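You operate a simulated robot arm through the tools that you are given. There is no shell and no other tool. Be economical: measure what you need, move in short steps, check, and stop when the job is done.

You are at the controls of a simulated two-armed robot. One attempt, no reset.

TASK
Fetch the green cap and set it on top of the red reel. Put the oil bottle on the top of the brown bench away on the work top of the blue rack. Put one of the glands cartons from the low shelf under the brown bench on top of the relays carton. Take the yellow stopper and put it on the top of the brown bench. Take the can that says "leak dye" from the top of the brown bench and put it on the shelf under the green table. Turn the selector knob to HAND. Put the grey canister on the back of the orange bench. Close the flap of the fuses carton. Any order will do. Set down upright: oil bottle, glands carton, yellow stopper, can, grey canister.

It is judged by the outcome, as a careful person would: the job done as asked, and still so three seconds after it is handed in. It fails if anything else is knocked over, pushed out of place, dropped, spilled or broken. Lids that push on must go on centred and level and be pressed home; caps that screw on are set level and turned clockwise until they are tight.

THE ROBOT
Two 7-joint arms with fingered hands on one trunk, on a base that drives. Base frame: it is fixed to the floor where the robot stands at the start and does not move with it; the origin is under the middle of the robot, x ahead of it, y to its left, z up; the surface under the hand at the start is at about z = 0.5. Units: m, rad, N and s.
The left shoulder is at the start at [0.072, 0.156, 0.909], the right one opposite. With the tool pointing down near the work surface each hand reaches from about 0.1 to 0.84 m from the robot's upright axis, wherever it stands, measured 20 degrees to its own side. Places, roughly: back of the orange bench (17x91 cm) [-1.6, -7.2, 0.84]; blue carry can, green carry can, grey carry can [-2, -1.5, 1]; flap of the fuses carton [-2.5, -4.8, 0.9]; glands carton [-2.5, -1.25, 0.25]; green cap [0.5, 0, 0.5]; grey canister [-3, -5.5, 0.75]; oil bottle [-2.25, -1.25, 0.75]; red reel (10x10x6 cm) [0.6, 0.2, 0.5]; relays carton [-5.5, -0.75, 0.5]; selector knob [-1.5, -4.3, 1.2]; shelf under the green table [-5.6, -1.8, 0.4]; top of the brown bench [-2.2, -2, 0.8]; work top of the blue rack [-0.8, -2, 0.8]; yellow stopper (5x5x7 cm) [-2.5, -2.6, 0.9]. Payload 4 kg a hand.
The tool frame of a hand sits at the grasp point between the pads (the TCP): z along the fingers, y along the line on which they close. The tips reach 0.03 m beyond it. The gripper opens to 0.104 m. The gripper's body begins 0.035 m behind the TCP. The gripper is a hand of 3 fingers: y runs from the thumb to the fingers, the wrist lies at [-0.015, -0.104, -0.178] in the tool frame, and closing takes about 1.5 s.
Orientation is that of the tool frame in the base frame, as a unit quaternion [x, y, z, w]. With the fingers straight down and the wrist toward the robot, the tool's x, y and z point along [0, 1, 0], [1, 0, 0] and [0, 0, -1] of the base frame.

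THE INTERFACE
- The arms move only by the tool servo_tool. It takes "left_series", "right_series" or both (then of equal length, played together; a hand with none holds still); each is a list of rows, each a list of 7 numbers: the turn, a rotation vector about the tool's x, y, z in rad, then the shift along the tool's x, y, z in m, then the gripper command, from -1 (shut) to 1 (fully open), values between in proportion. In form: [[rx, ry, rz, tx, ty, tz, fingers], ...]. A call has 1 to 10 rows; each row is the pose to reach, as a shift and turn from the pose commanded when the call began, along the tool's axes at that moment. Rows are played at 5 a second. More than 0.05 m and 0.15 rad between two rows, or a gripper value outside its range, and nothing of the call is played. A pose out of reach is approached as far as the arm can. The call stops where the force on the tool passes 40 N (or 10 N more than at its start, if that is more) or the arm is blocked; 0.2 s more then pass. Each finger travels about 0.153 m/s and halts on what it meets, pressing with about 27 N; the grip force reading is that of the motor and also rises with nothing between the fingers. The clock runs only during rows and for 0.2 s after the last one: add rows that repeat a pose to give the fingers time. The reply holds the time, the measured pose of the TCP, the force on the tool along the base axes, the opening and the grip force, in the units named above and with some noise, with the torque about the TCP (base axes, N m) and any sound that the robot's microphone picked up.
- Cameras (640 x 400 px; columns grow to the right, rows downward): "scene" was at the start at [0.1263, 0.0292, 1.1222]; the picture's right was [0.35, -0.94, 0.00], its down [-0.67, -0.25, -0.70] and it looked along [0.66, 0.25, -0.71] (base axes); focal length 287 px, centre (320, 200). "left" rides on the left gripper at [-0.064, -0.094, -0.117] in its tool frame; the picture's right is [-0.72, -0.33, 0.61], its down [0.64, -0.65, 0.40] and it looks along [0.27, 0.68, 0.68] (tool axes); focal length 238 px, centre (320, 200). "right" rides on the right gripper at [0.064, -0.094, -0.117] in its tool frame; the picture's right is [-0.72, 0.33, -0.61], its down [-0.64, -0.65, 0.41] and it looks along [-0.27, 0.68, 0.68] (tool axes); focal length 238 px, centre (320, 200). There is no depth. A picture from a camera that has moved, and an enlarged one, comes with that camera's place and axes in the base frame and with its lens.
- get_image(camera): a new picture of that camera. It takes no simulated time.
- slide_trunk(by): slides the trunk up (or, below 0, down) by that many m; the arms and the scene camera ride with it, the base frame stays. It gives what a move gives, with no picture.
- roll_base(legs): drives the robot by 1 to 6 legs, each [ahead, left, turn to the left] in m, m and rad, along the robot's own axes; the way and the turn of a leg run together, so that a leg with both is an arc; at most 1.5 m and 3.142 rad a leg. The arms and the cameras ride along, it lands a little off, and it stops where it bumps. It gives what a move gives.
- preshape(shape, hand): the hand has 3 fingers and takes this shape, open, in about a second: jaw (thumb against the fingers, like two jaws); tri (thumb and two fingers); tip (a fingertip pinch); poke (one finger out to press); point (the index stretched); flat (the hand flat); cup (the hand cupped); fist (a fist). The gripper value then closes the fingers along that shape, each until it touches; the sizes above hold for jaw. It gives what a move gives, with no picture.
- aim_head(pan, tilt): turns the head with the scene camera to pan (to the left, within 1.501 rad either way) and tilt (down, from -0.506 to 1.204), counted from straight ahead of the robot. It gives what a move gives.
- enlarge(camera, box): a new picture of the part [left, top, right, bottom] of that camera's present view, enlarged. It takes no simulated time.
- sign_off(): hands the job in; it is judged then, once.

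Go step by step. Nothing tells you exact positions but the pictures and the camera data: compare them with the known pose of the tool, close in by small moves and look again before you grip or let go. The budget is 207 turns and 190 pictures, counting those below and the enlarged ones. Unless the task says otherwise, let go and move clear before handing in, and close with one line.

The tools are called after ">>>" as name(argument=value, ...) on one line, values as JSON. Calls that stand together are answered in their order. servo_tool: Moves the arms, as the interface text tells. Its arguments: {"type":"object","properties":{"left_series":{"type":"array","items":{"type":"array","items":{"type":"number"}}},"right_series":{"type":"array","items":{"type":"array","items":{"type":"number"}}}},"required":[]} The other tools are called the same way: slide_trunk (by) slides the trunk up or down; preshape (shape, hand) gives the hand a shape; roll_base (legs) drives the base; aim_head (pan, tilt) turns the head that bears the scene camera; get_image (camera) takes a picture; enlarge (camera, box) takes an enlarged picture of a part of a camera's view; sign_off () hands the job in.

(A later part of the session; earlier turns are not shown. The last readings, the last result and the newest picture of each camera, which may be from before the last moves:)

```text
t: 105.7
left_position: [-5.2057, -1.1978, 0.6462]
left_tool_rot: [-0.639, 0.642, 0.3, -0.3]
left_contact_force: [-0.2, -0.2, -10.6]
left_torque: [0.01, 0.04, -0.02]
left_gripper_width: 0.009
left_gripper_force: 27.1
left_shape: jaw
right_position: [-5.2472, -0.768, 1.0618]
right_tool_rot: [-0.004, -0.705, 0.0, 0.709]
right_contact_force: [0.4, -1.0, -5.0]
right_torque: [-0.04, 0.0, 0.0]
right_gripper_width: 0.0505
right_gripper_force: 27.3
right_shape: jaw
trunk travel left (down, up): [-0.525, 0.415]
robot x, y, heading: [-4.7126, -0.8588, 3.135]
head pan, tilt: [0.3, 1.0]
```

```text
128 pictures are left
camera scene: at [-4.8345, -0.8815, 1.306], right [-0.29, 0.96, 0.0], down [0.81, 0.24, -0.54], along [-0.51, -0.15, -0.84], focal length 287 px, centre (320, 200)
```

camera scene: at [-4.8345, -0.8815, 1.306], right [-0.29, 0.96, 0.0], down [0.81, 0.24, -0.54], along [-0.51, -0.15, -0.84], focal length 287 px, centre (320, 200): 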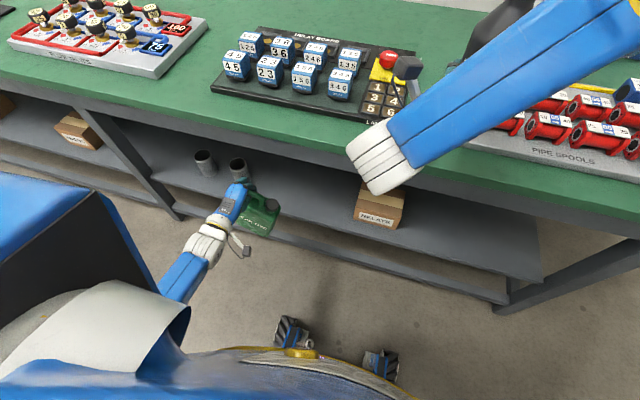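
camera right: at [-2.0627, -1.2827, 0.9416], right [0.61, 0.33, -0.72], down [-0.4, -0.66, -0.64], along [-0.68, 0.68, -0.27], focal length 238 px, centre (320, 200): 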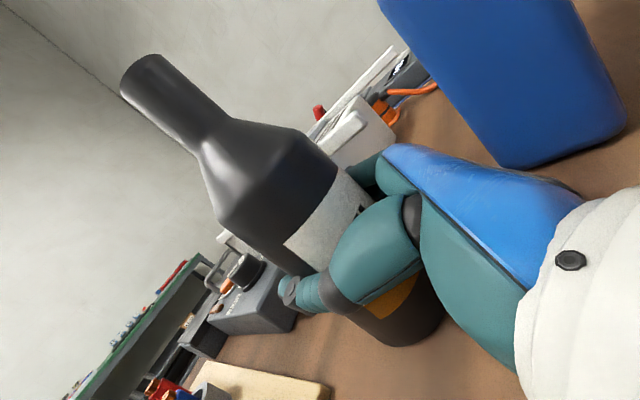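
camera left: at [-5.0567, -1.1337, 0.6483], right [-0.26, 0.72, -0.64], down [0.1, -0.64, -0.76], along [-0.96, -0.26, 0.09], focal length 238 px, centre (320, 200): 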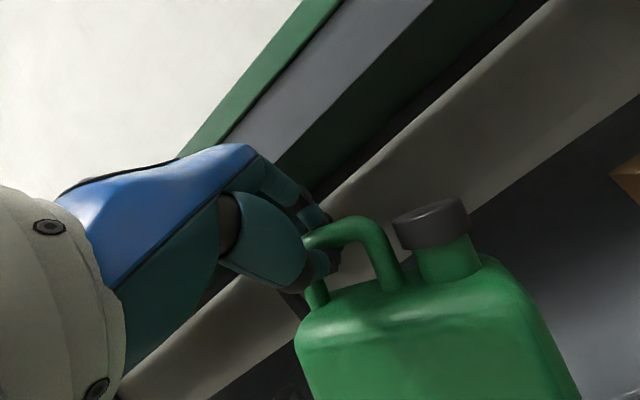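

Shelf edge x≈-5.285, apron underside ≈0.68. I lower the can to just above shelf level and then slide it in 12 cm.

>>> servo_tool(left_series=[[0, 0, 0, 0, -0.015, 0.013, -1], [0, 0, 0, 0, -0.0306, 0.0257, -1], [0, 0, 0, 0, -0.0113, 0.0487, -1], [0, 0, 0, 0, 0.008, 0.0717, -1], [0, 0, 0, 0, 0.0273, 0.0946, -1], [0, 0, 0, 0, 0.0466, 0.1176, -1], [0, 0, 0, 0, 0.0466, 0.1176, -1]])

>>> enlarge(camera="scene", box=[160, 100, 360, 260])

>>> get_image(camera="left")

```text
t: 107.3
left_position: [-5.3249, -1.1972, 0.606]
left_tool_rot: [-0.639, 0.641, 0.3, -0.3]
left_contact_force: [-0.5, -1.1, -10.0]
left_torque: [0.03, 0.01, 0.01]
left_gripper_width: 0.0093
left_gripper_force: 27.5
left_shape: jaw
right_position: [-5.2485, -0.7685, 1.0613]
right_tool_rot: [-0.004, -0.704, -0.001, 0.71]
right_contact_force: [0.1, -0.7, -6.4]
right_torque: [-0.01, 0.02, -0.01]
right_gripper_width: 0.0504
right_gripper_force: 27.3
right_shape: jaw
trunk travel left (down, up): [-0.525, 0.415]
robot x, y, heading: [-4.714, -0.8564, 3.131]
head pan, tilt: [0.3, 1.0]
```

```text
2.50 times, centred on (260, 180) of scene
camera zoom: at [-4.8357, -0.8816, 1.3058], right [-0.29, 0.96, 0.0], down [0.81, 0.24, -0.54], along [-0.51, -0.15, -0.84], focal length 719 px, centre (470, 250)
```

zoom: 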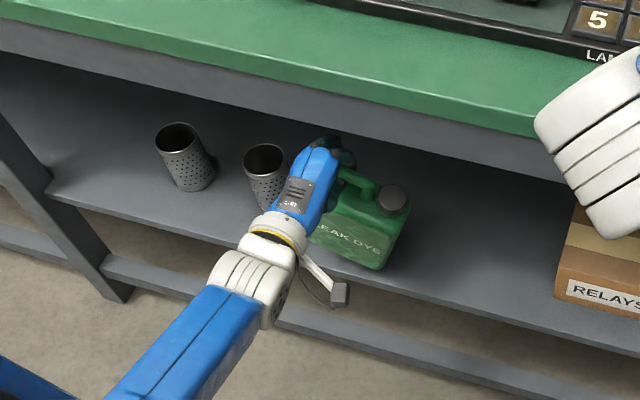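

```text
126 pictures are left
camera left: at [-5.175, -1.1325, 0.6092], right [-0.26, 0.72, -0.64], down [0.1, -0.64, -0.76], along [-0.96, -0.26, 0.09], focal length 238 px, centre (320, 200)
```

left: 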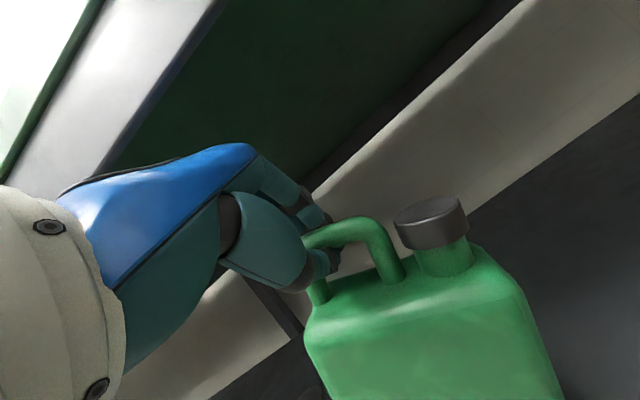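

The can is over the shelf, hand clear of the apron. I go 2.5 cm deeper and lower until it stands.

>>> servo_tool(left_series=[[0, 0, 0, 0, 0.016, 0.019, -1], [0, 0, 0, 0, 0.0115, 0.0229, -1], [0, 0, 0, 0, 0.0077, 0.0261, -1], [0, 0, 0, 0, 0.0039, 0.0293, -1], [0, 0, 0, 0, 0.0039, 0.0293, -1]])

>>> enlarge(camera="scene", box=[160, 100, 360, 260])

```text
t: 108.5
left_position: [-5.3523, -1.1962, 0.5902]
left_tool_rot: [-0.638, 0.641, 0.3, -0.301]
left_contact_force: [-0.8, 0.0, -11.4]
left_torque: [0.01, 0.05, -0.01]
left_gripper_width: 0.0093
left_gripper_force: 27.5
left_shape: jaw
right_position: [-5.2479, -0.7692, 1.0621]
right_tool_rot: [-0.004, -0.705, 0.001, 0.709]
right_contact_force: [0.7, -1.1, -5.3]
right_torque: [0.0, 0.01, 0.02]
right_gripper_width: 0.0503
right_gripper_force: 27.6
right_shape: jaw
trunk travel left (down, up): [-0.525, 0.415]
robot x, y, heading: [-4.7105, -0.8566, 3.133]
head pan, tilt: [0.3, 1.0]
```

```text
2.50 times, centred on (260, 180) of scene
camera zoom: at [-4.8359, -0.8816, 1.3058], right [-0.29, 0.96, 0.0], down [0.81, 0.24, -0.54], along [-0.51, -0.15, -0.84], focal length 719 px, centre (470, 250)
```

zoom: 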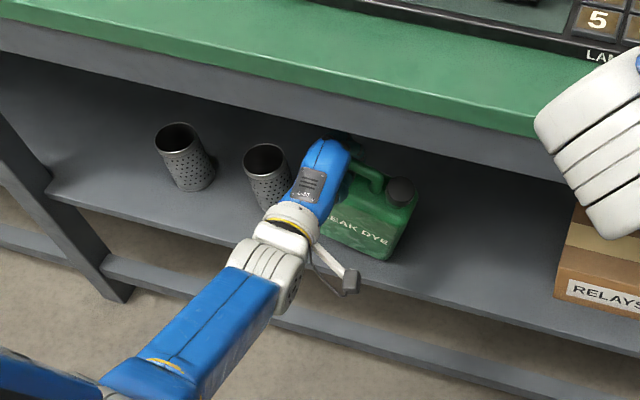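

Not yet touching; I lower further in small steps.

>>> servo_tool(left_series=[[0, 0, 0, 0, -0.0046, 0.0039, -1], [0, 0, 0, 0, -0.0092, 0.0077, -1], [0, 0, 0, 0, -0.0092, 0.0077, -1]])

```text
t: 109.3
left_position: [-5.3525, -1.195, 0.5807]
left_tool_rot: [-0.638, 0.642, 0.301, -0.301]
left_contact_force: [-0.3, -1.5, -0.7]
left_torque: [-0.01, 0.01, 0.04]
left_gripper_width: 0.009
left_gripper_force: 27.0
left_shape: jaw
right_position: [-5.2469, -0.7683, 1.0626]
right_tool_rot: [-0.004, -0.705, 0.001, 0.709]
right_contact_force: [0.1, -0.7, -4.3]
right_torque: [0.04, 0.0, -0.03]
right_gripper_width: 0.0507
right_gripper_force: 26.9
right_shape: jaw
trunk travel left (down, up): [-0.525, 0.415]
robot x, y, heading: [-4.707, -0.8606, 3.137]
head pan, tilt: [0.3, 1.0]
```

The shelf now carries the can. I open the fingers slightly and withdraw along the approach path.

>>> servo_tool(left_series=[[0, 0, 0, 0, 0, 0, -0.6], [0, 0, 0, 0, 0, 0, -0.1], [0, 0, 0, 0, 0, 0, -0.1], [0, 0, 0, 0, -0.006, -0.011, -0.1], [0, 0, 0, 0, -0.0187, -0.034, -0.1], [0, 0, 0, 0, -0.035, -0.06, -0.1], [0, 0, 0, 0, -0.06, -0.09, -0.1], [0, 0, 0, 0, -0.08, -0.12, -0.1], [0, 0, 0, 0, -0.1, -0.15, -0.1]])

>>> enlarge(camera="scene", box=[160, 100, 360, 260])

>>> get_image(camera="left")

```text
t: 111.3
left_position: [-5.1716, -1.1972, 0.6015]
left_tool_rot: [-0.638, 0.641, 0.3, -0.302]
left_contact_force: [0.0, -0.2, 0.2]
left_torque: [0.01, -0.01, 0.03]
left_gripper_width: 0.0462
left_gripper_force: 0.1
left_shape: jaw
right_position: [-5.2459, -0.7673, 1.0633]
right_tool_rot: [-0.004, -0.703, 0.001, 0.711]
right_contact_force: [-0.4, 0.3, -5.5]
right_torque: [0.0, 0.01, 0.01]
right_gripper_width: 0.0506
right_gripper_force: 26.9
right_shape: jaw
trunk travel left (down, up): [-0.525, 0.415]
robot x, y, heading: [-4.7123, -0.8589, 3.135]
head pan, tilt: [0.3, 1.0]
```

```text
2.50 times, centred on (260, 180) of scene
camera zoom: at [-4.8316, -0.88, 1.3063], right [-0.29, 0.96, 0.0], down [0.81, 0.24, -0.54], along [-0.52, -0.16, -0.84], focal length 719 px, centre (470, 250)
```

zoom: 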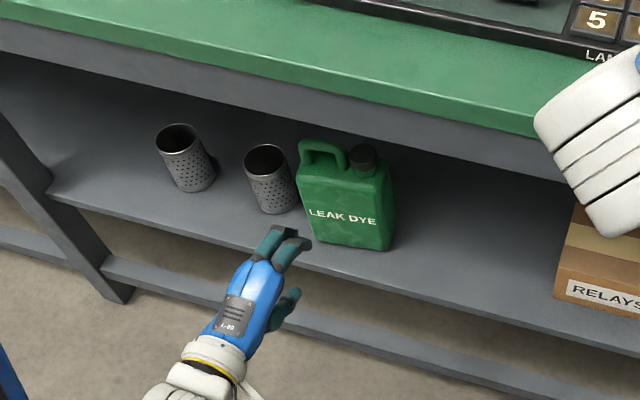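

```text
123 pictures are left
camera left: at [-5.0201, -1.133, 0.6022], right [-0.26, 0.72, -0.64], down [0.1, -0.64, -0.76], along [-0.96, -0.26, 0.1], focal length 238 px, centre (320, 200)
```

left: 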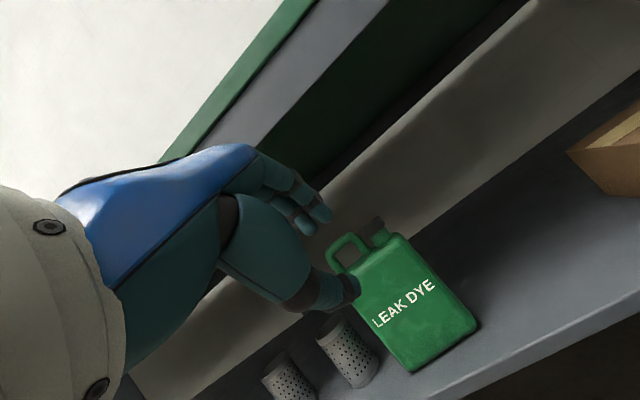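

The can stands upright on the shelf. I back away, then swing the bottle to the robot's right side so it stays clear of benches.

>>> roll_base(legs=[[-0.7, 0, 0]])

>>> servo_tool(right_series=[[-0.149, 0, 0, 0, 0.041, -0.024, -1], [-0.298, 0, 0, 0, 0.082, -0.048, -1], [-0.447, 0, 0, 0, 0.123, -0.072, -1], [-0.596, 0, 0, 0, 0.164, -0.096, -1], [-0.745, 0, 0, 0, 0.205, -0.12, -1], [-0.894, 0, 0, 0, 0.246, -0.144, -1], [-1.043, 0, 0, 0, 0.287, -0.168, -1], [-1.192, 0, 0, 0, 0.328, -0.192, -1], [-1.341, 0, 0, 0, 0.369, -0.216, -1], [-1.49, 0, 0, 0, 0.41, -0.24, -1]])

>>> aim_head(pan=0.0, tilt=0.8)

>>> get_image(camera="scene")

```text
t: 115.1
left_position: [-4.4793, -1.2004, 0.5991]
left_tool_rot: [-0.634, 0.646, 0.302, -0.299]
left_contact_force: [1.0, -0.1, -0.3]
left_torque: [0.0, 0.06, -0.02]
left_gripper_width: 0.0467
left_gripper_force: 0.2
left_shape: jaw
right_position: [-4.5482, -0.77, 1.0627]
right_tool_rot: [-0.009, -0.704, -0.005, 0.71]
right_contact_force: [-0.1, 0.5, -5.0]
right_torque: [-0.02, 0.06, -0.02]
right_gripper_width: 0.0505
right_gripper_force: 27.1
right_shape: jaw
trunk travel left (down, up): [-0.525, 0.415]
robot x, y, heading: [-4.0153, -0.8692, 3.114]
head pan, tilt: [0.3, 1.0]
```

```text
t: 117.3
left_position: [-4.4783, -1.1974, 0.6003]
left_tool_rot: [-0.632, 0.647, 0.302, -0.301]
left_contact_force: [-0.5, 1.2, 0.5]
left_torque: [0.01, -0.02, 0.0]
left_gripper_width: 0.0467
left_gripper_force: 0.0
left_shape: jaw
right_position: [-4.3196, -0.4254, 0.9671]
right_tool_rot: [-0.49, -0.515, -0.48, 0.515]
right_contact_force: [-0.3, 0.1, -6.1]
right_torque: [0.05, 0.01, -0.02]
right_gripper_width: 0.0508
right_gripper_force: 27.1
right_shape: jaw
right hand out of reach, approached as far as the arm can: row 7, 8, 9, 10
trunk travel left (down, up): [-0.525, 0.415]
robot x, y, heading: [-4.0125, -0.8671, 3.119]
head pan, tilt: [0.3, 1.0]
```

```text
t: 118.1
left_position: [-4.4782, -1.1982, 0.602]
left_tool_rot: [-0.632, 0.647, 0.303, -0.3]
left_contact_force: [-0.5, -0.4, 0.3]
left_torque: [0.0, 0.05, -0.02]
left_gripper_width: 0.0464
left_gripper_force: 0.1
left_shape: jaw
right_position: [-4.3192, -0.4295, 0.9703]
right_tool_rot: [-0.489, -0.515, -0.479, 0.516]
right_contact_force: [-0.1, -0.5, -4.5]
right_torque: [0.05, -0.01, 0.0]
right_gripper_width: 0.05
right_gripper_force: 27.0
right_shape: jaw
trunk travel left (down, up): [-0.525, 0.415]
robot x, y, heading: [-4.0136, -0.8682, 3.122]
head pan, tilt: [0.0, 0.799]
```

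```text
122 pictures are left
camera scene: at [-4.1492, -0.8628, 1.3213], right [0.02, 1.0, 0.0], down [0.72, -0.02, -0.7], along [-0.7, 0.01, -0.72], focal length 287 px, centre (320, 200)
```

scene: 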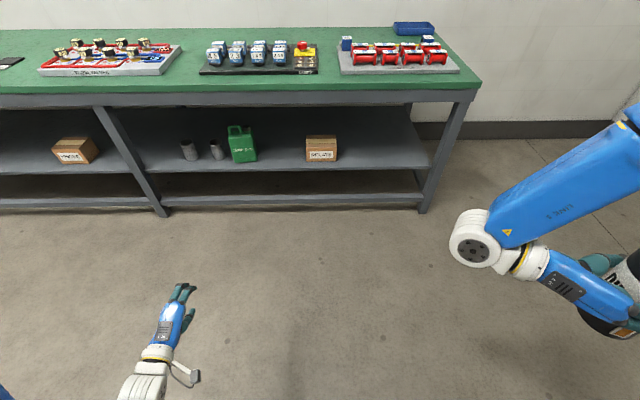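

The bottle is upright at my right side. Now I turn to face east and look at the bench's back.

>>> roll_base(legs=[[0, 0, -1.57], [0, 0, -1.55], [0.3, -0.35, 0]])

>>> aim_head(pan=0.0, tilt=0.5)

>>> get_image(camera="scene")

```text
t: 128.4
left_position: [-3.2594, -0.8394, 0.5987]
left_tool_rot: [0.623, 0.656, 0.31, 0.293]
left_contact_force: [0.7, -0.7, 0.7]
left_torque: [0.01, 0.0, 0.01]
left_gripper_width: 0.0463
left_gripper_force: 0.1
left_shape: jaw
right_position: [-3.3643, -1.6157, 0.9712]
right_tool_rot: [0.531, -0.469, 0.534, 0.462]
right_contact_force: [-1.0, -0.1, -4.2]
right_torque: [0.02, 0.0, -0.02]
right_gripper_width: 0.0502
right_gripper_force: 27.4
right_shape: jaw
trunk travel left (down, up): [-0.525, 0.415]
robot x, y, heading: [-3.6992, -1.2027, 0.05]
head pan, tilt: [0.0, 0.799]
```

```text
t: 129.2
left_position: [-3.2601, -0.8396, 0.6008]
left_tool_rot: [0.624, 0.656, 0.31, 0.291]
left_contact_force: [-0.8, 0.7, -0.4]
left_torque: [0.03, -0.03, -0.03]
left_gripper_width: 0.0463
left_gripper_force: 0.1
left_shape: jaw
right_position: [-3.3653, -1.6189, 0.9709]
right_tool_rot: [0.531, -0.471, 0.533, 0.461]
right_contact_force: [-1.2, 0.0, -4.0]
right_torque: [-0.06, -0.02, 0.02]
right_gripper_width: 0.0502
right_gripper_force: 26.6
right_shape: jaw
trunk travel left (down, up): [-0.525, 0.415]
robot x, y, heading: [-3.698, -1.2026, 0.051]
head pan, tilt: [0.0, 0.499]
```

```text
121 pictures are left
camera scene: at [-3.5574, -1.1971, 1.3472], right [0.05, -1.0, 0.0], down [-0.48, -0.02, -0.88], along [0.88, 0.04, -0.48], focal length 287 px, centre (320, 200)
```

scene: 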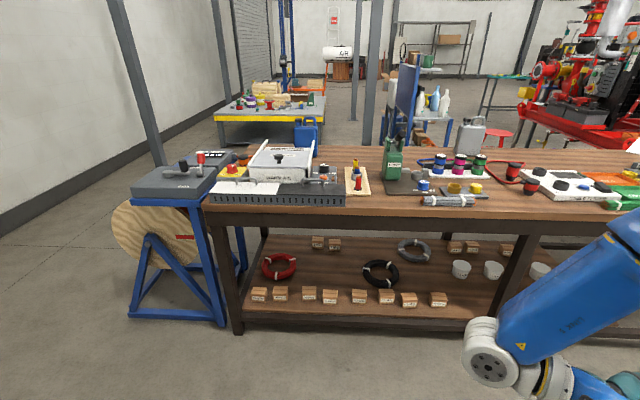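

The cartons' labels face this side. I enlarge to read them.

>>> enlarge(camera="scene", box=[235, 225, 455, 325])

>>> enlarge(camera="scene", box=[370, 50, 640, 220])

```text
2.91 times, centred on (345, 275) of scene
camera zoom: at [-3.5574, -1.1971, 1.3472], right [0.05, -1.0, 0.0], down [-0.48, -0.02, -0.88], along [0.88, 0.04, -0.48], focal length 836 px, centre (247, -18)
```

zoom: 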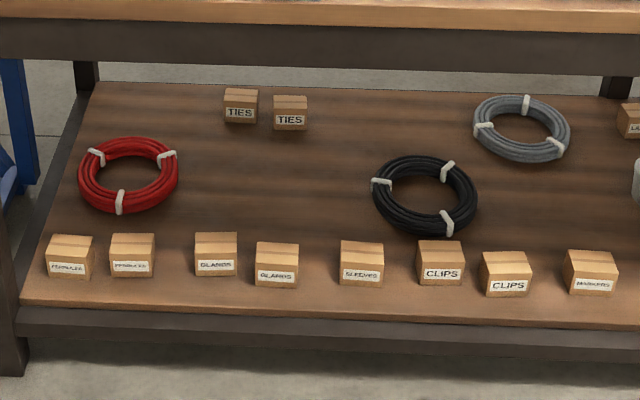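

```text
2.35 times, centred on (505, 135) of scene
camera zoom: at [-3.5574, -1.1971, 1.3472], right [0.05, -1.0, 0.0], down [-0.48, -0.02, -0.88], along [0.88, 0.04, -0.48], focal length 676 px, centre (-115, 353)
```

zoom: 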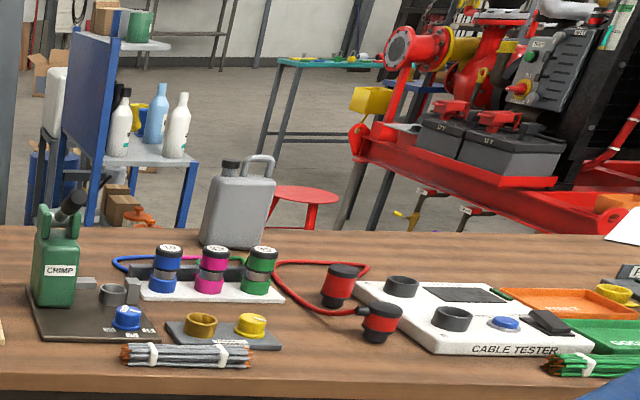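

GLANDS cartons are third and fourth in the row; the fourth, nearer the edge at about (-2.55,-1.20), is best. I lower the trunk, slide right, and turn the left hand for a sideways pinch.

>>> slide_trunk(by=-0.35)

>>> servo_tool(left_series=[[-0.019, -0.019, -0.146, 0, 0, 0, 0.3], [-0.038, -0.038, -0.292, 0, 0, 0, 0.6], [-0.057, -0.057, -0.438, 0, 0, 0, 0.9], [-0.077, -0.077, -0.584, 0, 0, 0, 0.9], [-0.096, -0.096, -0.73, 0, 0, 0, 0.9], [-0.115, -0.115, -0.876, 0, 0, 0, 0.9], [-0.134, -0.134, -1.022, 0, 0, 0, 0.9], [-0.154, -0.154, -1.168, 0, 0, 0, 0.9], [-0.173, -0.173, -1.314, 0, 0, 0, 0.9], [-0.192, -0.192, -1.46, 0, 0, 0, 0.9]])

>>> roll_base(legs=[[0.35, -0.28, -0.05]])

>>> get_image(camera="scene")

>>> get_image(camera="left")

```text
t: 132.6
left_position: [-3.2597, -0.84, 0.2509]
left_tool_rot: [0.624, 0.655, 0.311, 0.291]
left_contact_force: [-0.3, -0.7, -0.7]
left_torque: [-0.01, 0.01, 0.03]
left_gripper_width: 0.0466
left_gripper_force: 0.1
left_shape: jaw
right_position: [-3.3654, -1.6188, 0.6201]
right_tool_rot: [0.532, -0.471, 0.533, 0.46]
right_contact_force: [0.5, 0.2, -5.2]
right_torque: [-0.06, -0.01, -0.02]
right_gripper_width: 0.0499
right_gripper_force: 26.7
right_shape: jaw
trunk travel left (down, up): [-0.175, 0.765]
robot x, y, heading: [-3.7005, -1.2042, 0.05]
head pan, tilt: [0.0, 0.499]
```

```text
t: 134.9
left_position: [-3.2682, -0.7664, 0.2737]
left_tool_rot: [0.093, 0.844, 0.104, 0.519]
left_contact_force: [-0.6, -0.2, -0.5]
left_torque: [-0.01, 0.0, 0.01]
left_gripper_width: 0.0987
left_gripper_force: 0.1
left_shape: jaw
right_position: [-3.3659, -1.619, 0.6192]
right_tool_rot: [0.531, -0.472, 0.532, 0.46]
right_contact_force: [-0.5, 0.9, -4.4]
right_torque: [-0.03, -0.03, 0.01]
right_gripper_width: 0.05
right_gripper_force: 27.2
right_shape: jaw
trunk travel left (down, up): [-0.175, 0.765]
robot x, y, heading: [-3.7015, -1.2061, 0.051]
head pan, tilt: [0.0, 0.499]
stopped in row 10 (left hand): the arm was blocked; the commanded pose is now the measured one
```

```text
t: 137.6
left_position: [-2.8855, -1.0702, 0.2715]
left_tool_rot: [0.117, 0.841, 0.089, 0.521]
left_contact_force: [0.0, -1.0, 0.0]
left_torque: [0.02, 0.0, -0.03]
left_gripper_width: 0.0987
left_gripper_force: 0.1
left_shape: jaw
right_position: [-3.0339, -1.9137, 0.6193]
right_tool_rot: [0.517, -0.487, 0.518, 0.476]
right_contact_force: [0.4, -0.3, -4.8]
right_torque: [-0.07, -0.01, 0.0]
right_gripper_width: 0.0499
right_gripper_force: 27.2
right_shape: jaw
trunk travel left (down, up): [-0.175, 0.765]
robot x, y, heading: [-3.3445, -1.4823, -0.007]
head pan, tilt: [0.0, 0.499]
```

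```text
118 pictures are left
camera scene: at [-3.2008, -1.482, 0.9971], right [-0.01, -1.0, 0.0], down [-0.48, 0.01, -0.88], along [0.88, -0.01, -0.48], focal length 287 px, centre (320, 200)
```

scene: 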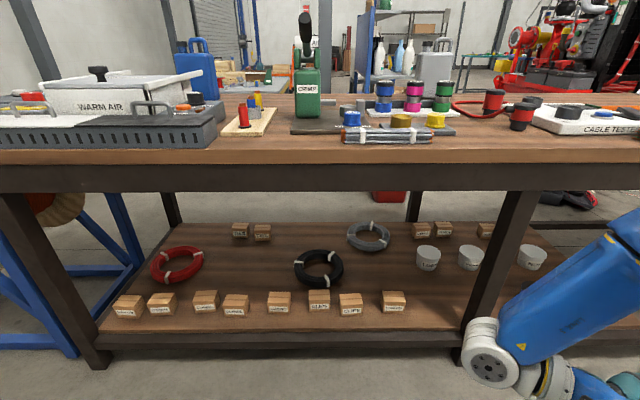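

```text
117 pictures are left
camera left: at [-2.9733, -1.18, 0.3527], right [0.83, -0.5, 0.25], down [0.02, -0.43, -0.9], along [0.56, 0.75, -0.35], focal length 238 px, centre (320, 200)
```

left: 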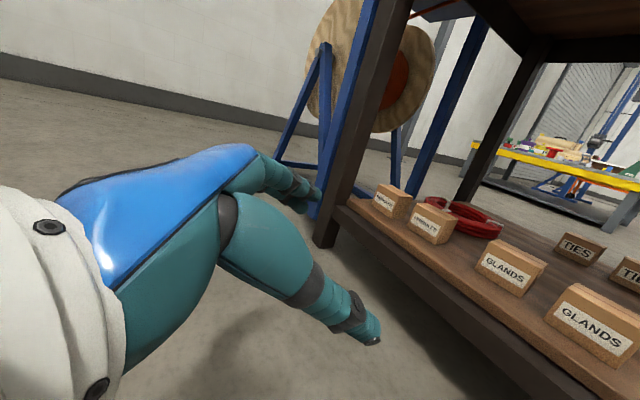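

The left wrist was blocked about 15° short of level. The gland carton's front is at (-2.52,-1.197), shelf z≈0.18. I try finishing the roll while extending inward.

>>> servo_tool(left_series=[[0, 0, 0, -0.015, -0.028, 0.03, 0.9], [0, 0, 0, -0.03, -0.055, 0.06, 0.9], [0, 0, 0, -0.046, -0.083, 0.089, 0.9], [0, 0, 0, -0.061, -0.11, 0.118, 0.9], [0.008, -0.008, -0.1, -0.061, -0.11, 0.118, 0.9], [0.016, -0.016, -0.2, -0.061, -0.11, 0.118, 0.9], [0.024, -0.025, -0.29, -0.061, -0.11, 0.118, 0.9]])

>>> get_image(camera="left")

```text
t: 138.9
left_position: [-2.775, -1.0934, 0.2551]
left_tool_rot: [0.09, 0.842, 0.119, 0.518]
left_contact_force: [-0.3, 0.3, 0.5]
left_torque: [0.0, 0.02, 0.01]
left_gripper_width: 0.0987
left_gripper_force: 0.1
left_shape: jaw
right_position: [-3.0354, -1.9145, 0.6201]
right_tool_rot: [0.516, -0.488, 0.518, 0.476]
right_contact_force: [0.4, 1.2, -5.2]
right_torque: [-0.06, 0.0, -0.01]
right_gripper_width: 0.0503
right_gripper_force: 26.6
right_shape: jaw
trunk travel left (down, up): [-0.175, 0.765]
robot x, y, heading: [-3.3429, -1.4811, -0.009]
head pan, tilt: [0.0, 0.499]
stopped in row 6 (left hand): the arm was blocked; the commanded pose is now the measured one
```

```text
116 pictures are left
camera left: at [-2.8541, -1.2125, 0.3332], right [0.86, -0.44, 0.25], down [0.06, -0.4, -0.91], along [0.51, 0.8, -0.32], focal length 238 px, centre (320, 200)
```

left: 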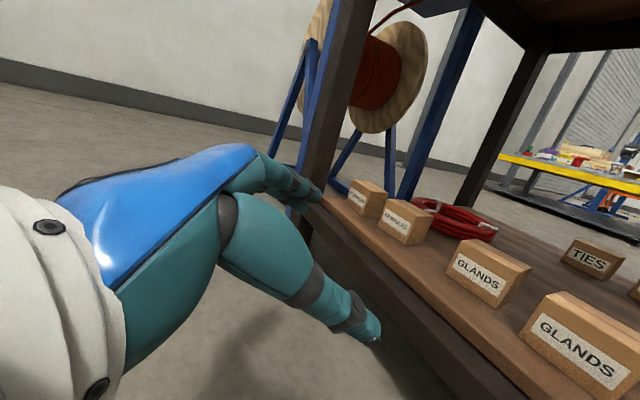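

The wrist is blocked at this low relative height. I lower the trunk 0.15 more, raise the hand relative to it, and retry the roll.

>>> slide_trunk(by=-0.16)

>>> servo_tool(left_series=[[0, 0, 0, -0.035, 0.01, -0.015, 0.9], [0, 0, 0, -0.07, 0.02, -0.03, 0.9], [0, 0, 0, -0.105, 0.03, -0.045, 0.9], [0, 0, 0, -0.14, 0.04, -0.06, 0.9]])

>>> servo_tool(left_series=[[0, 0, -0.1, 0, -0.02, 0.0, 0.9], [0, 0, -0.2, 0, -0.04, 0.0, 0.9], [0, 0, -0.26, 0, -0.06, 0.0, 0.9]])

>>> get_image(camera="scene")

```text
t: 141.0
left_position: [-2.7681, -1.0949, 0.194]
left_tool_rot: [0.093, 0.834, 0.123, 0.53]
left_contact_force: [-0.2, -0.4, -0.9]
left_torque: [-0.02, -0.01, -0.03]
left_gripper_width: 0.0986
left_gripper_force: 0.1
left_shape: jaw
right_position: [-3.0419, -1.9169, 0.5451]
right_tool_rot: [0.513, -0.492, 0.523, 0.47]
right_contact_force: [1.0, 0.3, -4.8]
right_torque: [-0.01, 0.0, -0.01]
right_gripper_width: 0.05
right_gripper_force: 27.2
right_shape: jaw
trunk travel left (down, up): [-0.09, 0.85]
robot x, y, heading: [-3.3446, -1.4774, -0.013]
head pan, tilt: [0.0, 0.499]
stopped: the arm was blocked; the commanded pose is now the measured one
```

```text
t: 141.6
left_position: [-2.7935, -1.01, 0.2935]
left_tool_rot: [0.128, 0.833, 0.209, 0.496]
left_contact_force: [0.4, -0.3, -0.6]
left_torque: [0.04, 0.0, 0.03]
left_gripper_width: 0.0988
left_gripper_force: 0.0
left_shape: jaw
right_position: [-3.0423, -1.9187, 0.5426]
right_tool_rot: [0.514, -0.496, 0.52, 0.468]
right_contact_force: [0.7, -0.3, -5.1]
right_torque: [0.0, 0.02, 0.01]
right_gripper_width: 0.0503
right_gripper_force: 27.4
right_shape: jaw
trunk travel left (down, up): [-0.09, 0.85]
robot x, y, heading: [-3.343, -1.4792, -0.005]
head pan, tilt: [0.0, 0.499]
stopped in row 3 (left hand): the arm was blocked; the commanded pose is now the measured one
```

```text
t: 142.3
left_position: [-2.8455, -0.9568, 0.276]
left_tool_rot: [0.06, 0.849, 0.234, 0.471]
left_contact_force: [-0.5, -0.2, 0.0]
left_torque: [-0.03, 0.01, 0.0]
left_gripper_width: 0.0986
left_gripper_force: 0.0
left_shape: jaw
right_position: [-3.044, -1.9201, 0.5422]
right_tool_rot: [0.515, -0.496, 0.521, 0.467]
right_contact_force: [-0.5, 0.2, -4.7]
right_torque: [-0.04, 0.0, 0.0]
right_gripper_width: 0.0502
right_gripper_force: 27.0
right_shape: jaw
trunk travel left (down, up): [-0.09, 0.85]
robot x, y, heading: [-3.3403, -1.4778, -0.009]
head pan, tilt: [0.0, 0.499]
stopped in row 3 (left hand): the arm was blocked; the commanded pose is now the measured one
```

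```text
115 pictures are left
camera scene: at [-3.2142, -1.4927, 0.9219], right [-0.01, -1.0, -0.01], down [-0.47, 0.02, -0.88], along [0.88, 0.0, -0.47], focal length 287 px, centre (320, 200)
```

scene: 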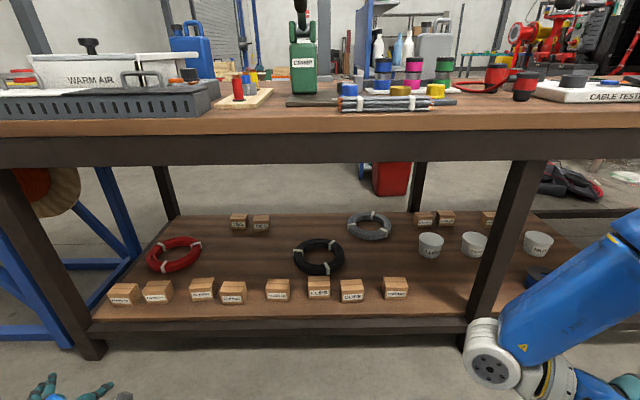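

Something blocks the left arm physically, probably its elbow against the robot's own base. I look down at it.

>>> aim_head(pan=0.7, tilt=1.2)

>>> get_image(camera="scene")

```text
t: 143.4
left_position: [-2.8441, -0.9548, 0.275]
left_tool_rot: [0.058, 0.848, 0.235, 0.471]
left_contact_force: [0.2, -0.1, -0.2]
left_torque: [0.0, -0.01, -0.02]
left_gripper_width: 0.0983
left_gripper_force: 0.0
left_shape: jaw
right_position: [-3.0431, -1.9186, 0.5437]
right_tool_rot: [0.514, -0.494, 0.521, 0.469]
right_contact_force: [-0.6, 0.3, -4.9]
right_torque: [0.0, -0.04, 0.02]
right_gripper_width: 0.0502
right_gripper_force: 27.3
right_shape: jaw
trunk travel left (down, up): [-0.09, 0.85]
robot x, y, heading: [-3.3412, -1.4793, -0.009]
head pan, tilt: [0.7, 1.201]
```

```text
114 pictures are left
camera scene: at [-3.2608, -1.4539, 0.8681], right [0.64, -0.77, 0.0], down [-0.71, -0.59, -0.38], along [0.29, 0.24, -0.93], focal length 287 px, centre (320, 200)
```

scene: 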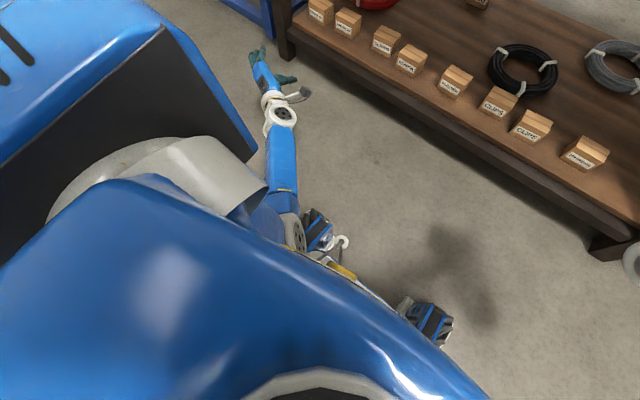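

The elbow is folded down against the base. I raise the trunk, and roll the left hand the other way (wrist outward), which should bring the elbow out.

>>> slide_trunk(by=0.25)

>>> servo_tool(left_series=[[0.01, -0.027, 0.139, 0, 0, 0, 0.9], [0.019, -0.054, 0.278, 0, 0, 0, 0.9], [0.029, -0.081, 0.417, 0, 0, 0, 0.9], [0.039, -0.108, 0.556, 0, 0, 0, 0.9], [0.048, -0.135, 0.695, 0, 0, 0, 0.9], [0.058, -0.162, 0.834, 0, 0, 0, 0.9], [0.068, -0.189, 0.973, 0, 0, 0, 0.9], [0.077, -0.216, 1.112, 0, 0, 0, 0.9], [0.087, -0.243, 1.251, 0, 0, 0, 0.9], [0.097, -0.27, 1.39, 0, 0, 0, 0.9]])

>>> servo_tool(left_series=[[0.01, -0.027, 0.139, 0, 0, 0, 0.9], [0.019, -0.054, 0.278, 0, 0, 0, 0.9], [0.029, -0.081, 0.417, 0, 0, 0, 0.9], [0.039, -0.108, 0.556, 0, 0, 0, 0.9], [0.048, -0.135, 0.695, 0, 0, 0, 0.9], [0.058, -0.162, 0.834, 0, 0, 0, 0.9], [0.068, -0.189, 0.973, 0, 0, 0, 0.9], [0.077, -0.216, 1.112, 0, 0, 0, 0.9], [0.087, -0.243, 1.251, 0, 0, 0, 0.9], [0.097, -0.27, 1.39, 0, 0, 0, 0.9]])

>>> get_image(camera="scene")

```text
t: 146.0
left_position: [-2.8435, -0.952, 0.5044]
left_tool_rot: [0.058, 0.853, 0.23, 0.464]
left_contact_force: [0.6, -0.3, 0.3]
left_torque: [-0.02, 0.02, -0.03]
left_gripper_width: 0.0984
left_gripper_force: 0.1
left_shape: jaw
right_position: [-3.0357, -1.9136, 0.7859]
right_tool_rot: [0.516, -0.488, 0.519, 0.475]
right_contact_force: [0.5, 1.0, -4.4]
right_torque: [-0.03, -0.03, -0.01]
right_gripper_width: 0.05
right_gripper_force: 26.9
right_shape: jaw
trunk travel left (down, up): [-0.34, 0.6]
robot x, y, heading: [-3.3418, -1.478, -0.012]
head pan, tilt: [0.7, 1.201]
```

```text
t: 148.2
left_position: [-2.8432, -0.9551, 0.5016]
left_tool_rot: [0.637, 0.563, 0.425, 0.31]
left_contact_force: [0.2, 0.6, 0.0]
left_torque: [0.02, 0.01, 0.01]
left_gripper_width: 0.0983
left_gripper_force: 0.0
left_shape: jaw
right_position: [-3.0363, -1.9158, 0.7863]
right_tool_rot: [0.515, -0.488, 0.52, 0.476]
right_contact_force: [-0.6, 1.3, -3.5]
right_torque: [-0.01, -0.02, -0.02]
right_gripper_width: 0.0501
right_gripper_force: 27.1
right_shape: jaw
trunk travel left (down, up): [-0.34, 0.6]
robot x, y, heading: [-3.3436, -1.4815, -0.007]
head pan, tilt: [0.7, 1.201]
```

```text
t: 150.4
left_position: [-2.8426, -0.9546, 0.5021]
left_tool_rot: [0.909, 0.001, 0.417, 0.006]
left_contact_force: [0.2, -0.8, -0.9]
left_torque: [-0.01, 0.0, 0.02]
left_gripper_width: 0.0987
left_gripper_force: 0.1
left_shape: jaw
right_position: [-3.0361, -1.914, 0.7863]
right_tool_rot: [0.515, -0.488, 0.519, 0.476]
right_contact_force: [0.1, 0.0, -4.0]
right_torque: [-0.03, -0.02, 0.0]
right_gripper_width: 0.0501
right_gripper_force: 27.1
right_shape: jaw
trunk travel left (down, up): [-0.34, 0.6]
robot x, y, heading: [-3.3413, -1.4858, -0.005]
head pan, tilt: [0.7, 1.201]
```

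```text
113 pictures are left
camera scene: at [-3.2484, -1.4451, 1.1082], right [0.64, -0.77, 0.0], down [-0.72, -0.59, -0.36], along [0.28, 0.23, -0.93], focal length 287 px, centre (320, 200)
```

scene: 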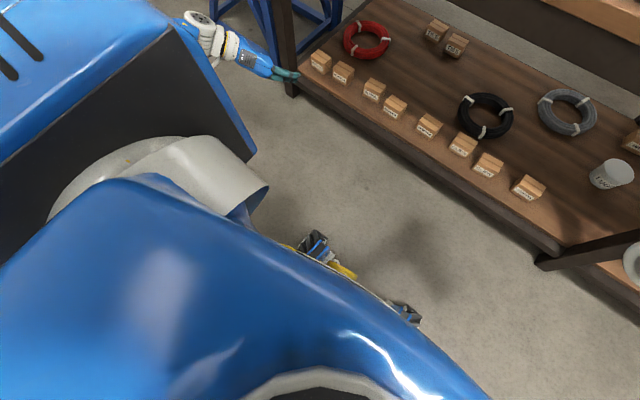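

The hand is now ideally oriented (lateral pinch, 41° down). I lower the trunk and shift the base so the hand is in front of the glands carton.

>>> slide_trunk(by=-0.15)

>>> roll_base(legs=[[0.13, -0.2, 0]])

>>> get_image(camera="left")

>>> get_image(camera="scene")

```text
t: 152.1
left_position: [-2.8431, -0.954, 0.3516]
left_tool_rot: [0.909, 0.002, 0.417, 0.007]
left_contact_force: [0.3, 0.3, -0.1]
left_torque: [0.01, 0.01, 0.0]
left_gripper_width: 0.0986
left_gripper_force: 0.0
left_shape: jaw
right_position: [-3.0371, -1.9148, 0.6371]
right_tool_rot: [0.515, -0.488, 0.519, 0.476]
right_contact_force: [0.4, 0.3, -4.8]
right_torque: [-0.04, -0.05, -0.02]
right_gripper_width: 0.0502
right_gripper_force: 26.9
right_shape: jaw
trunk travel left (down, up): [-0.19, 0.75]
robot x, y, heading: [-3.3445, -1.478, -0.013]
head pan, tilt: [0.7, 1.201]
```

```text
t: 153.9
left_position: [-2.7143, -1.1542, 0.3518]
left_tool_rot: [0.909, 0.001, 0.416, 0.007]
left_contact_force: [-0.2, -0.9, 0.1]
left_torque: [-0.02, 0.04, -0.01]
left_gripper_width: 0.0988
left_gripper_force: 0.1
left_shape: jaw
right_position: [-2.9093, -2.1126, 0.6378]
right_tool_rot: [0.515, -0.488, 0.52, 0.476]
right_contact_force: [0.3, -0.1, -3.5]
right_torque: [-0.05, -0.01, -0.05]
right_gripper_width: 0.0502
right_gripper_force: 27.2
right_shape: jaw
trunk travel left (down, up): [-0.19, 0.75]
robot x, y, heading: [-3.2138, -1.6807, -0.009]
head pan, tilt: [0.7, 1.201]
```

```text
112 pictures are left
camera left: at [-2.8441, -1.0572, 0.3777], right [-0.01, 0.31, -0.95], down [0.73, 0.65, 0.21], along [0.69, -0.69, -0.23], focal length 238 px, centre (320, 200)
```

left: 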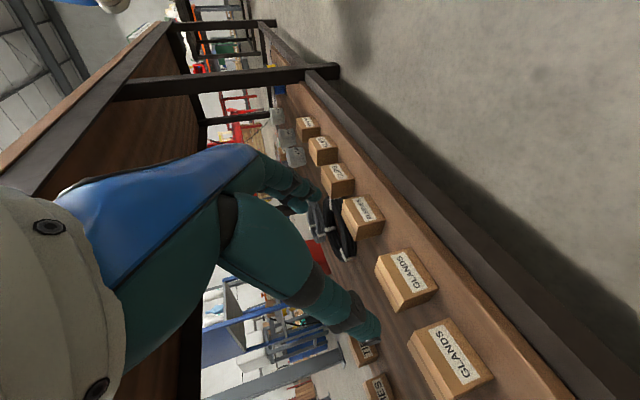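

```text
111 pictures are left
camera scene: at [-3.1208, -1.6422, 0.9581], right [0.64, -0.77, 0.0], down [-0.72, -0.59, -0.36], along [0.28, 0.23, -0.93], focal length 287 px, centre (320, 200)
```

scene: 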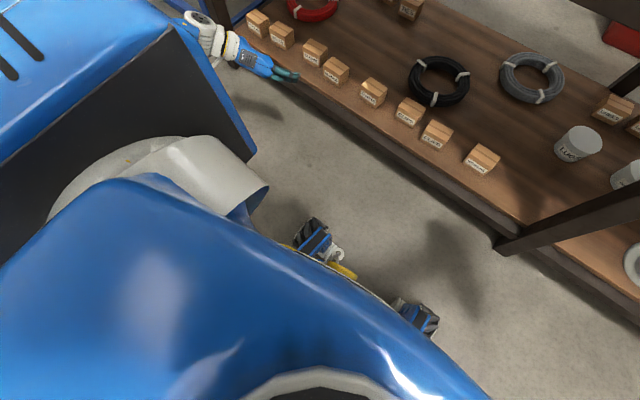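

Second glands carton: y≈-1.195, front x≈-2.525. I move to a pre-grasp just before it.

>>> servo_tool(left_series=[[0, 0, 0, 0.008, 0.01, 0.044, 0.9], [0, 0, 0, 0.016, 0.02, 0.088, 0.9], [0, 0, 0, 0.024, 0.03, 0.132, 0.9], [0, 0, 0, 0.031, 0.041, 0.172, 0.9], [0, 0, 0, 0.031, 0.041, 0.172, 0.9]])

>>> get_image(camera="left")

>>> enlarge(camera="scene", box=[200, 0, 440, 150])

```text
t: 155.1
left_position: [-2.6055, -1.2153, 0.289]
left_tool_rot: [0.909, 0.001, 0.416, 0.006]
left_contact_force: [0.3, 0.0, 0.4]
left_torque: [0.0, 0.01, 0.03]
left_gripper_width: 0.0988
left_gripper_force: 0.0
left_shape: jaw
left hand out of reach, approached as far as the arm can: row 3, 4, 5
right_position: [-2.9085, -2.1131, 0.6356]
right_tool_rot: [0.516, -0.489, 0.519, 0.475]
right_contact_force: [-1.2, -0.2, -4.8]
right_torque: [-0.01, 0.0, 0.0]
right_gripper_width: 0.0501
right_gripper_force: 26.3
right_shape: jaw
trunk travel left (down, up): [-0.19, 0.75]
robot x, y, heading: [-3.2145, -1.6811, -0.012]
head pan, tilt: [0.7, 1.201]
```

```text
110 pictures are left
camera left: at [-2.7355, -1.1189, 0.3157], right [0.0, 0.31, -0.95], down [0.73, 0.65, 0.21], along [0.69, -0.69, -0.23], focal length 238 px, centre (320, 200)
```

left: 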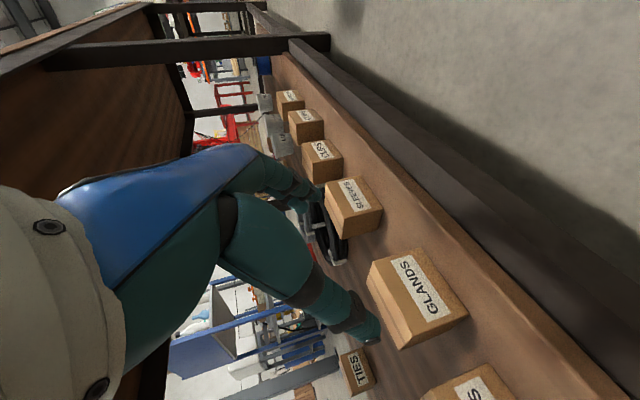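

```text
2.67 times, centred on (320, 75) of scene
camera zoom: at [-3.1208, -1.6443, 0.9583], right [0.64, -0.77, 0.0], down [-0.72, -0.59, -0.36], along [0.28, 0.23, -0.93], focal length 766 px, centre (320, 533)
```

zoom: 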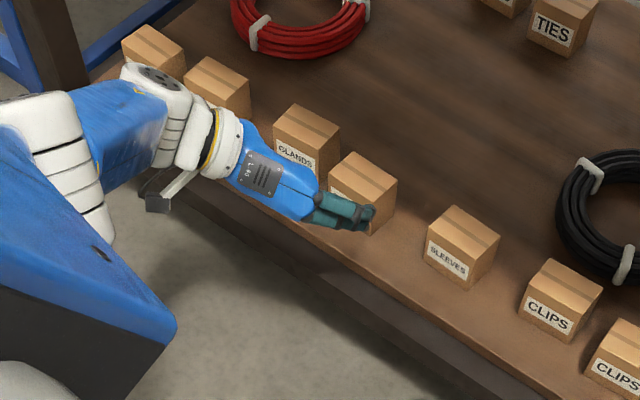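

The arm reached its limit; I roll the base 8 cm closer with the fingers above carton height.

>>> roll_base(legs=[[0.08, 0.0, 0.01]])

>>> servo_tool(left_series=[[0, 0, 0, 0, -0.01, 0, 0.8], [0, 0, 0, 0, -0.02, 0, 0.8]])

>>> get_image(camera="left")

>>> enlarge(camera="scene", box=[180, 0, 420, 150])

```text
t: 156.1
left_position: [-2.5311, -1.2084, 0.2874]
left_tool_rot: [0.909, 0.007, 0.417, 0.004]
left_contact_force: [-0.6, 0.8, 0.6]
left_torque: [0.03, -0.02, -0.01]
left_gripper_width: 0.0983
left_gripper_force: 0.0
left_shape: jaw
right_position: [-2.8245, -2.1109, 0.6352]
right_tool_rot: [0.519, -0.486, 0.522, 0.472]
right_contact_force: [-0.5, -0.4, -5.9]
right_torque: [-0.05, -0.02, -0.02]
right_gripper_width: 0.05
right_gripper_force: 26.8
right_shape: jaw
trunk travel left (down, up): [-0.19, 0.75]
robot x, y, heading: [-3.1337, -1.6816, -0.004]
head pan, tilt: [0.7, 1.201]
```

```text
t: 156.7
left_position: [-2.5376, -1.1954, 0.2943]
left_tool_rot: [0.908, 0.005, 0.419, 0.004]
left_contact_force: [0.5, 0.9, 0.4]
left_torque: [0.01, -0.01, 0.01]
left_gripper_width: 0.0936
left_gripper_force: 0.1
left_shape: jaw
left hand out of reach, approached as far as the arm can: row 1, 2
right_position: [-2.8261, -2.111, 0.6373]
right_tool_rot: [0.517, -0.487, 0.523, 0.471]
right_contact_force: [-0.2, -0.5, -5.3]
right_torque: [-0.03, -0.01, -0.01]
right_gripper_width: 0.0498
right_gripper_force: 27.3
right_shape: jaw
trunk travel left (down, up): [-0.19, 0.75]
robot x, y, heading: [-3.1352, -1.6799, 0.002]
head pan, tilt: [0.7, 1.201]
```

```text
108 pictures are left
camera left: at [-2.6686, -1.1014, 0.3208], right [0.0, 0.31, -0.95], down [0.72, 0.66, 0.21], along [0.69, -0.68, -0.23], focal length 238 px, centre (320, 200)
```

left: 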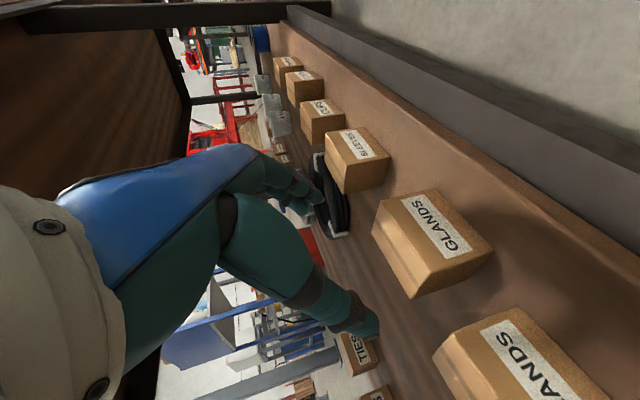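

```text
2.67 times, centred on (300, 75) of scene
camera zoom: at [-3.0425, -1.6436, 0.9583], right [0.65, -0.76, 0.0], down [-0.71, -0.6, -0.36], along [0.27, 0.23, -0.93], focal length 766 px, centre (373, 533)
```

zoom: 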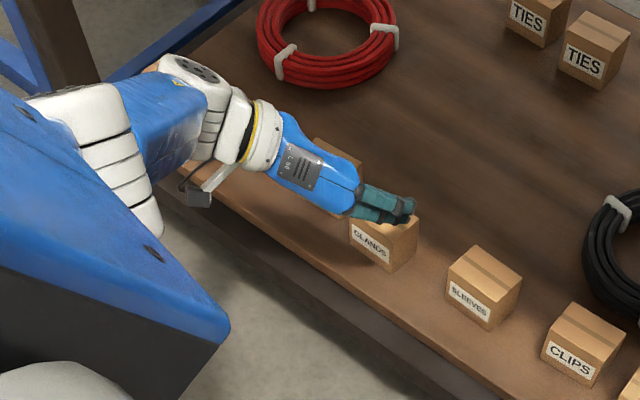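

Reach is limited sideways, so I slide the base left 0.28 m while the hand stays above the cartons, then bring the hand back over.

>>> roll_base(legs=[[0.0, 0.28, 0]])

>>> servo_tool(left_series=[[0, 0, 0, 0, 0.047, 0, 0.8], [0, 0, 0, 0, 0.094, 0, 0.8], [0, 0, 0, 0, 0.141, 0, 0.8], [0, 0, 0, 0, 0.188, 0, 0.8], [0, 0, 0, 0, 0.235, 0, 0.8], [0, 0, 0, 0, 0.28, 0, 0.8], [0, 0, 0, 0, 0.28, 0, 0.8]])

>>> get_image(camera="left")

>>> get_image(camera="scene")

```text
t: 158.7
left_position: [-2.5363, -0.9154, 0.2952]
left_tool_rot: [0.908, 0.003, 0.419, 0.005]
left_contact_force: [0.6, -0.7, 0.7]
left_torque: [0.0, 0.04, 0.02]
left_gripper_width: 0.0939
left_gripper_force: 0.0
left_shape: jaw
right_position: [-2.8281, -1.8305, 0.6358]
right_tool_rot: [0.517, -0.487, 0.522, 0.472]
right_contact_force: [0.2, 0.0, -4.8]
right_torque: [-0.03, 0.02, 0.01]
right_gripper_width: 0.0498
right_gripper_force: 27.2
right_shape: jaw
trunk travel left (down, up): [-0.19, 0.75]
robot x, y, heading: [-3.1376, -1.3997, -0.003]
head pan, tilt: [0.7, 1.201]
```

```text
t: 160.3
left_position: [-2.5334, -1.1941, 0.3006]
left_tool_rot: [0.908, 0.005, 0.418, 0.004]
left_contact_force: [0.5, 0.3, 0.5]
left_torque: [0.04, 0.03, -0.01]
left_gripper_width: 0.0935
left_gripper_force: 0.1
left_shape: jaw
right_position: [-2.8284, -1.8292, 0.6379]
right_tool_rot: [0.516, -0.487, 0.523, 0.473]
right_contact_force: [-0.2, 1.2, -5.8]
right_torque: [-0.06, -0.01, 0.01]
right_gripper_width: 0.0502
right_gripper_force: 27.0
right_shape: jaw
trunk travel left (down, up): [-0.19, 0.75]
robot x, y, heading: [-3.1358, -1.3979, 0.002]
head pan, tilt: [0.7, 1.201]
```

```text
106 pictures are left
camera left: at [-2.6649, -1.0989, 0.3267], right [0.0, 0.31, -0.95], down [0.72, 0.66, 0.22], along [0.69, -0.68, -0.23], focal length 238 px, centre (320, 200)
```

left: 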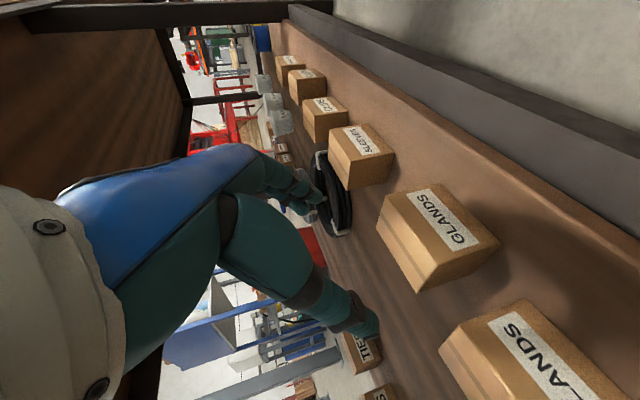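

```text
105 pictures are left
camera scene: at [-3.0421, -1.3621, 0.9583], right [0.64, -0.77, 0.0], down [-0.72, -0.6, -0.36], along [0.28, 0.23, -0.93], focal length 287 px, centre (320, 200)
```

scene: 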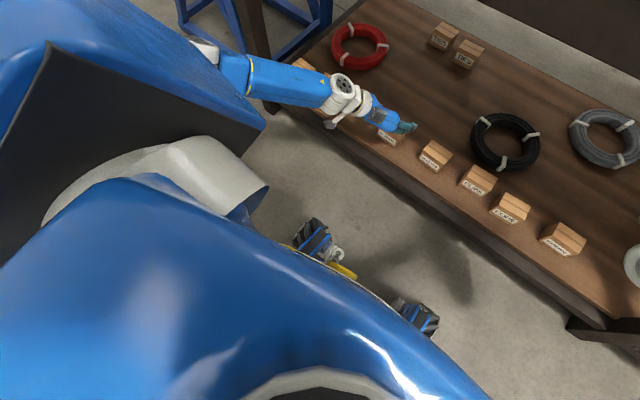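

I need the lateral offset between fingers and carton precisely; I enlarge both views.

>>> enlarge(camera="scene", box=[330, 70, 450, 160])

>>> enlarge(camera="left", box=[250, 150, 520, 390])

```text
4.44 times, centred on (390, 115) of scene
camera zoom: at [-3.0421, -1.3621, 0.9583], right [0.64, -0.77, 0.0], down [-0.72, -0.6, -0.36], along [0.28, 0.23, -0.93], focal length 1278 px, centre (9, 578)
```

zoom: 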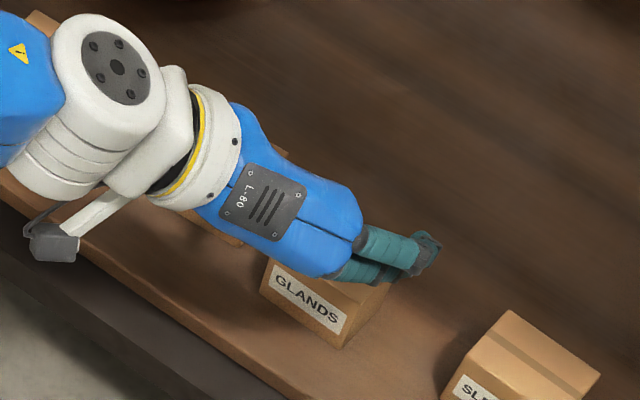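

```text
1.67 times, centred on (385, 270) of left
camera zoom: at [-2.6649, -1.0989, 0.3267], right [0.0, 0.31, -0.95], down [0.72, 0.66, 0.22], along [0.69, -0.68, -0.23], focal length 397 px, centre (212, 83)
```

zoom: 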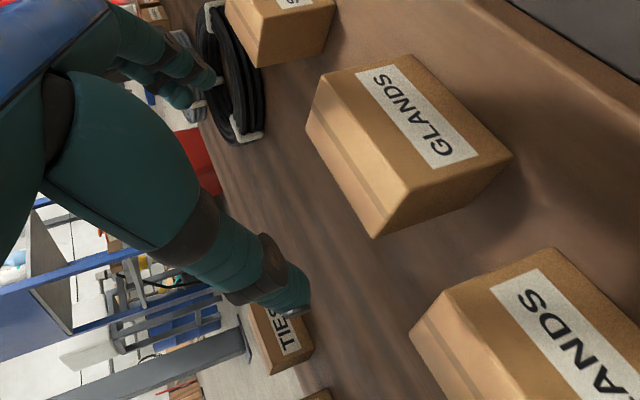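

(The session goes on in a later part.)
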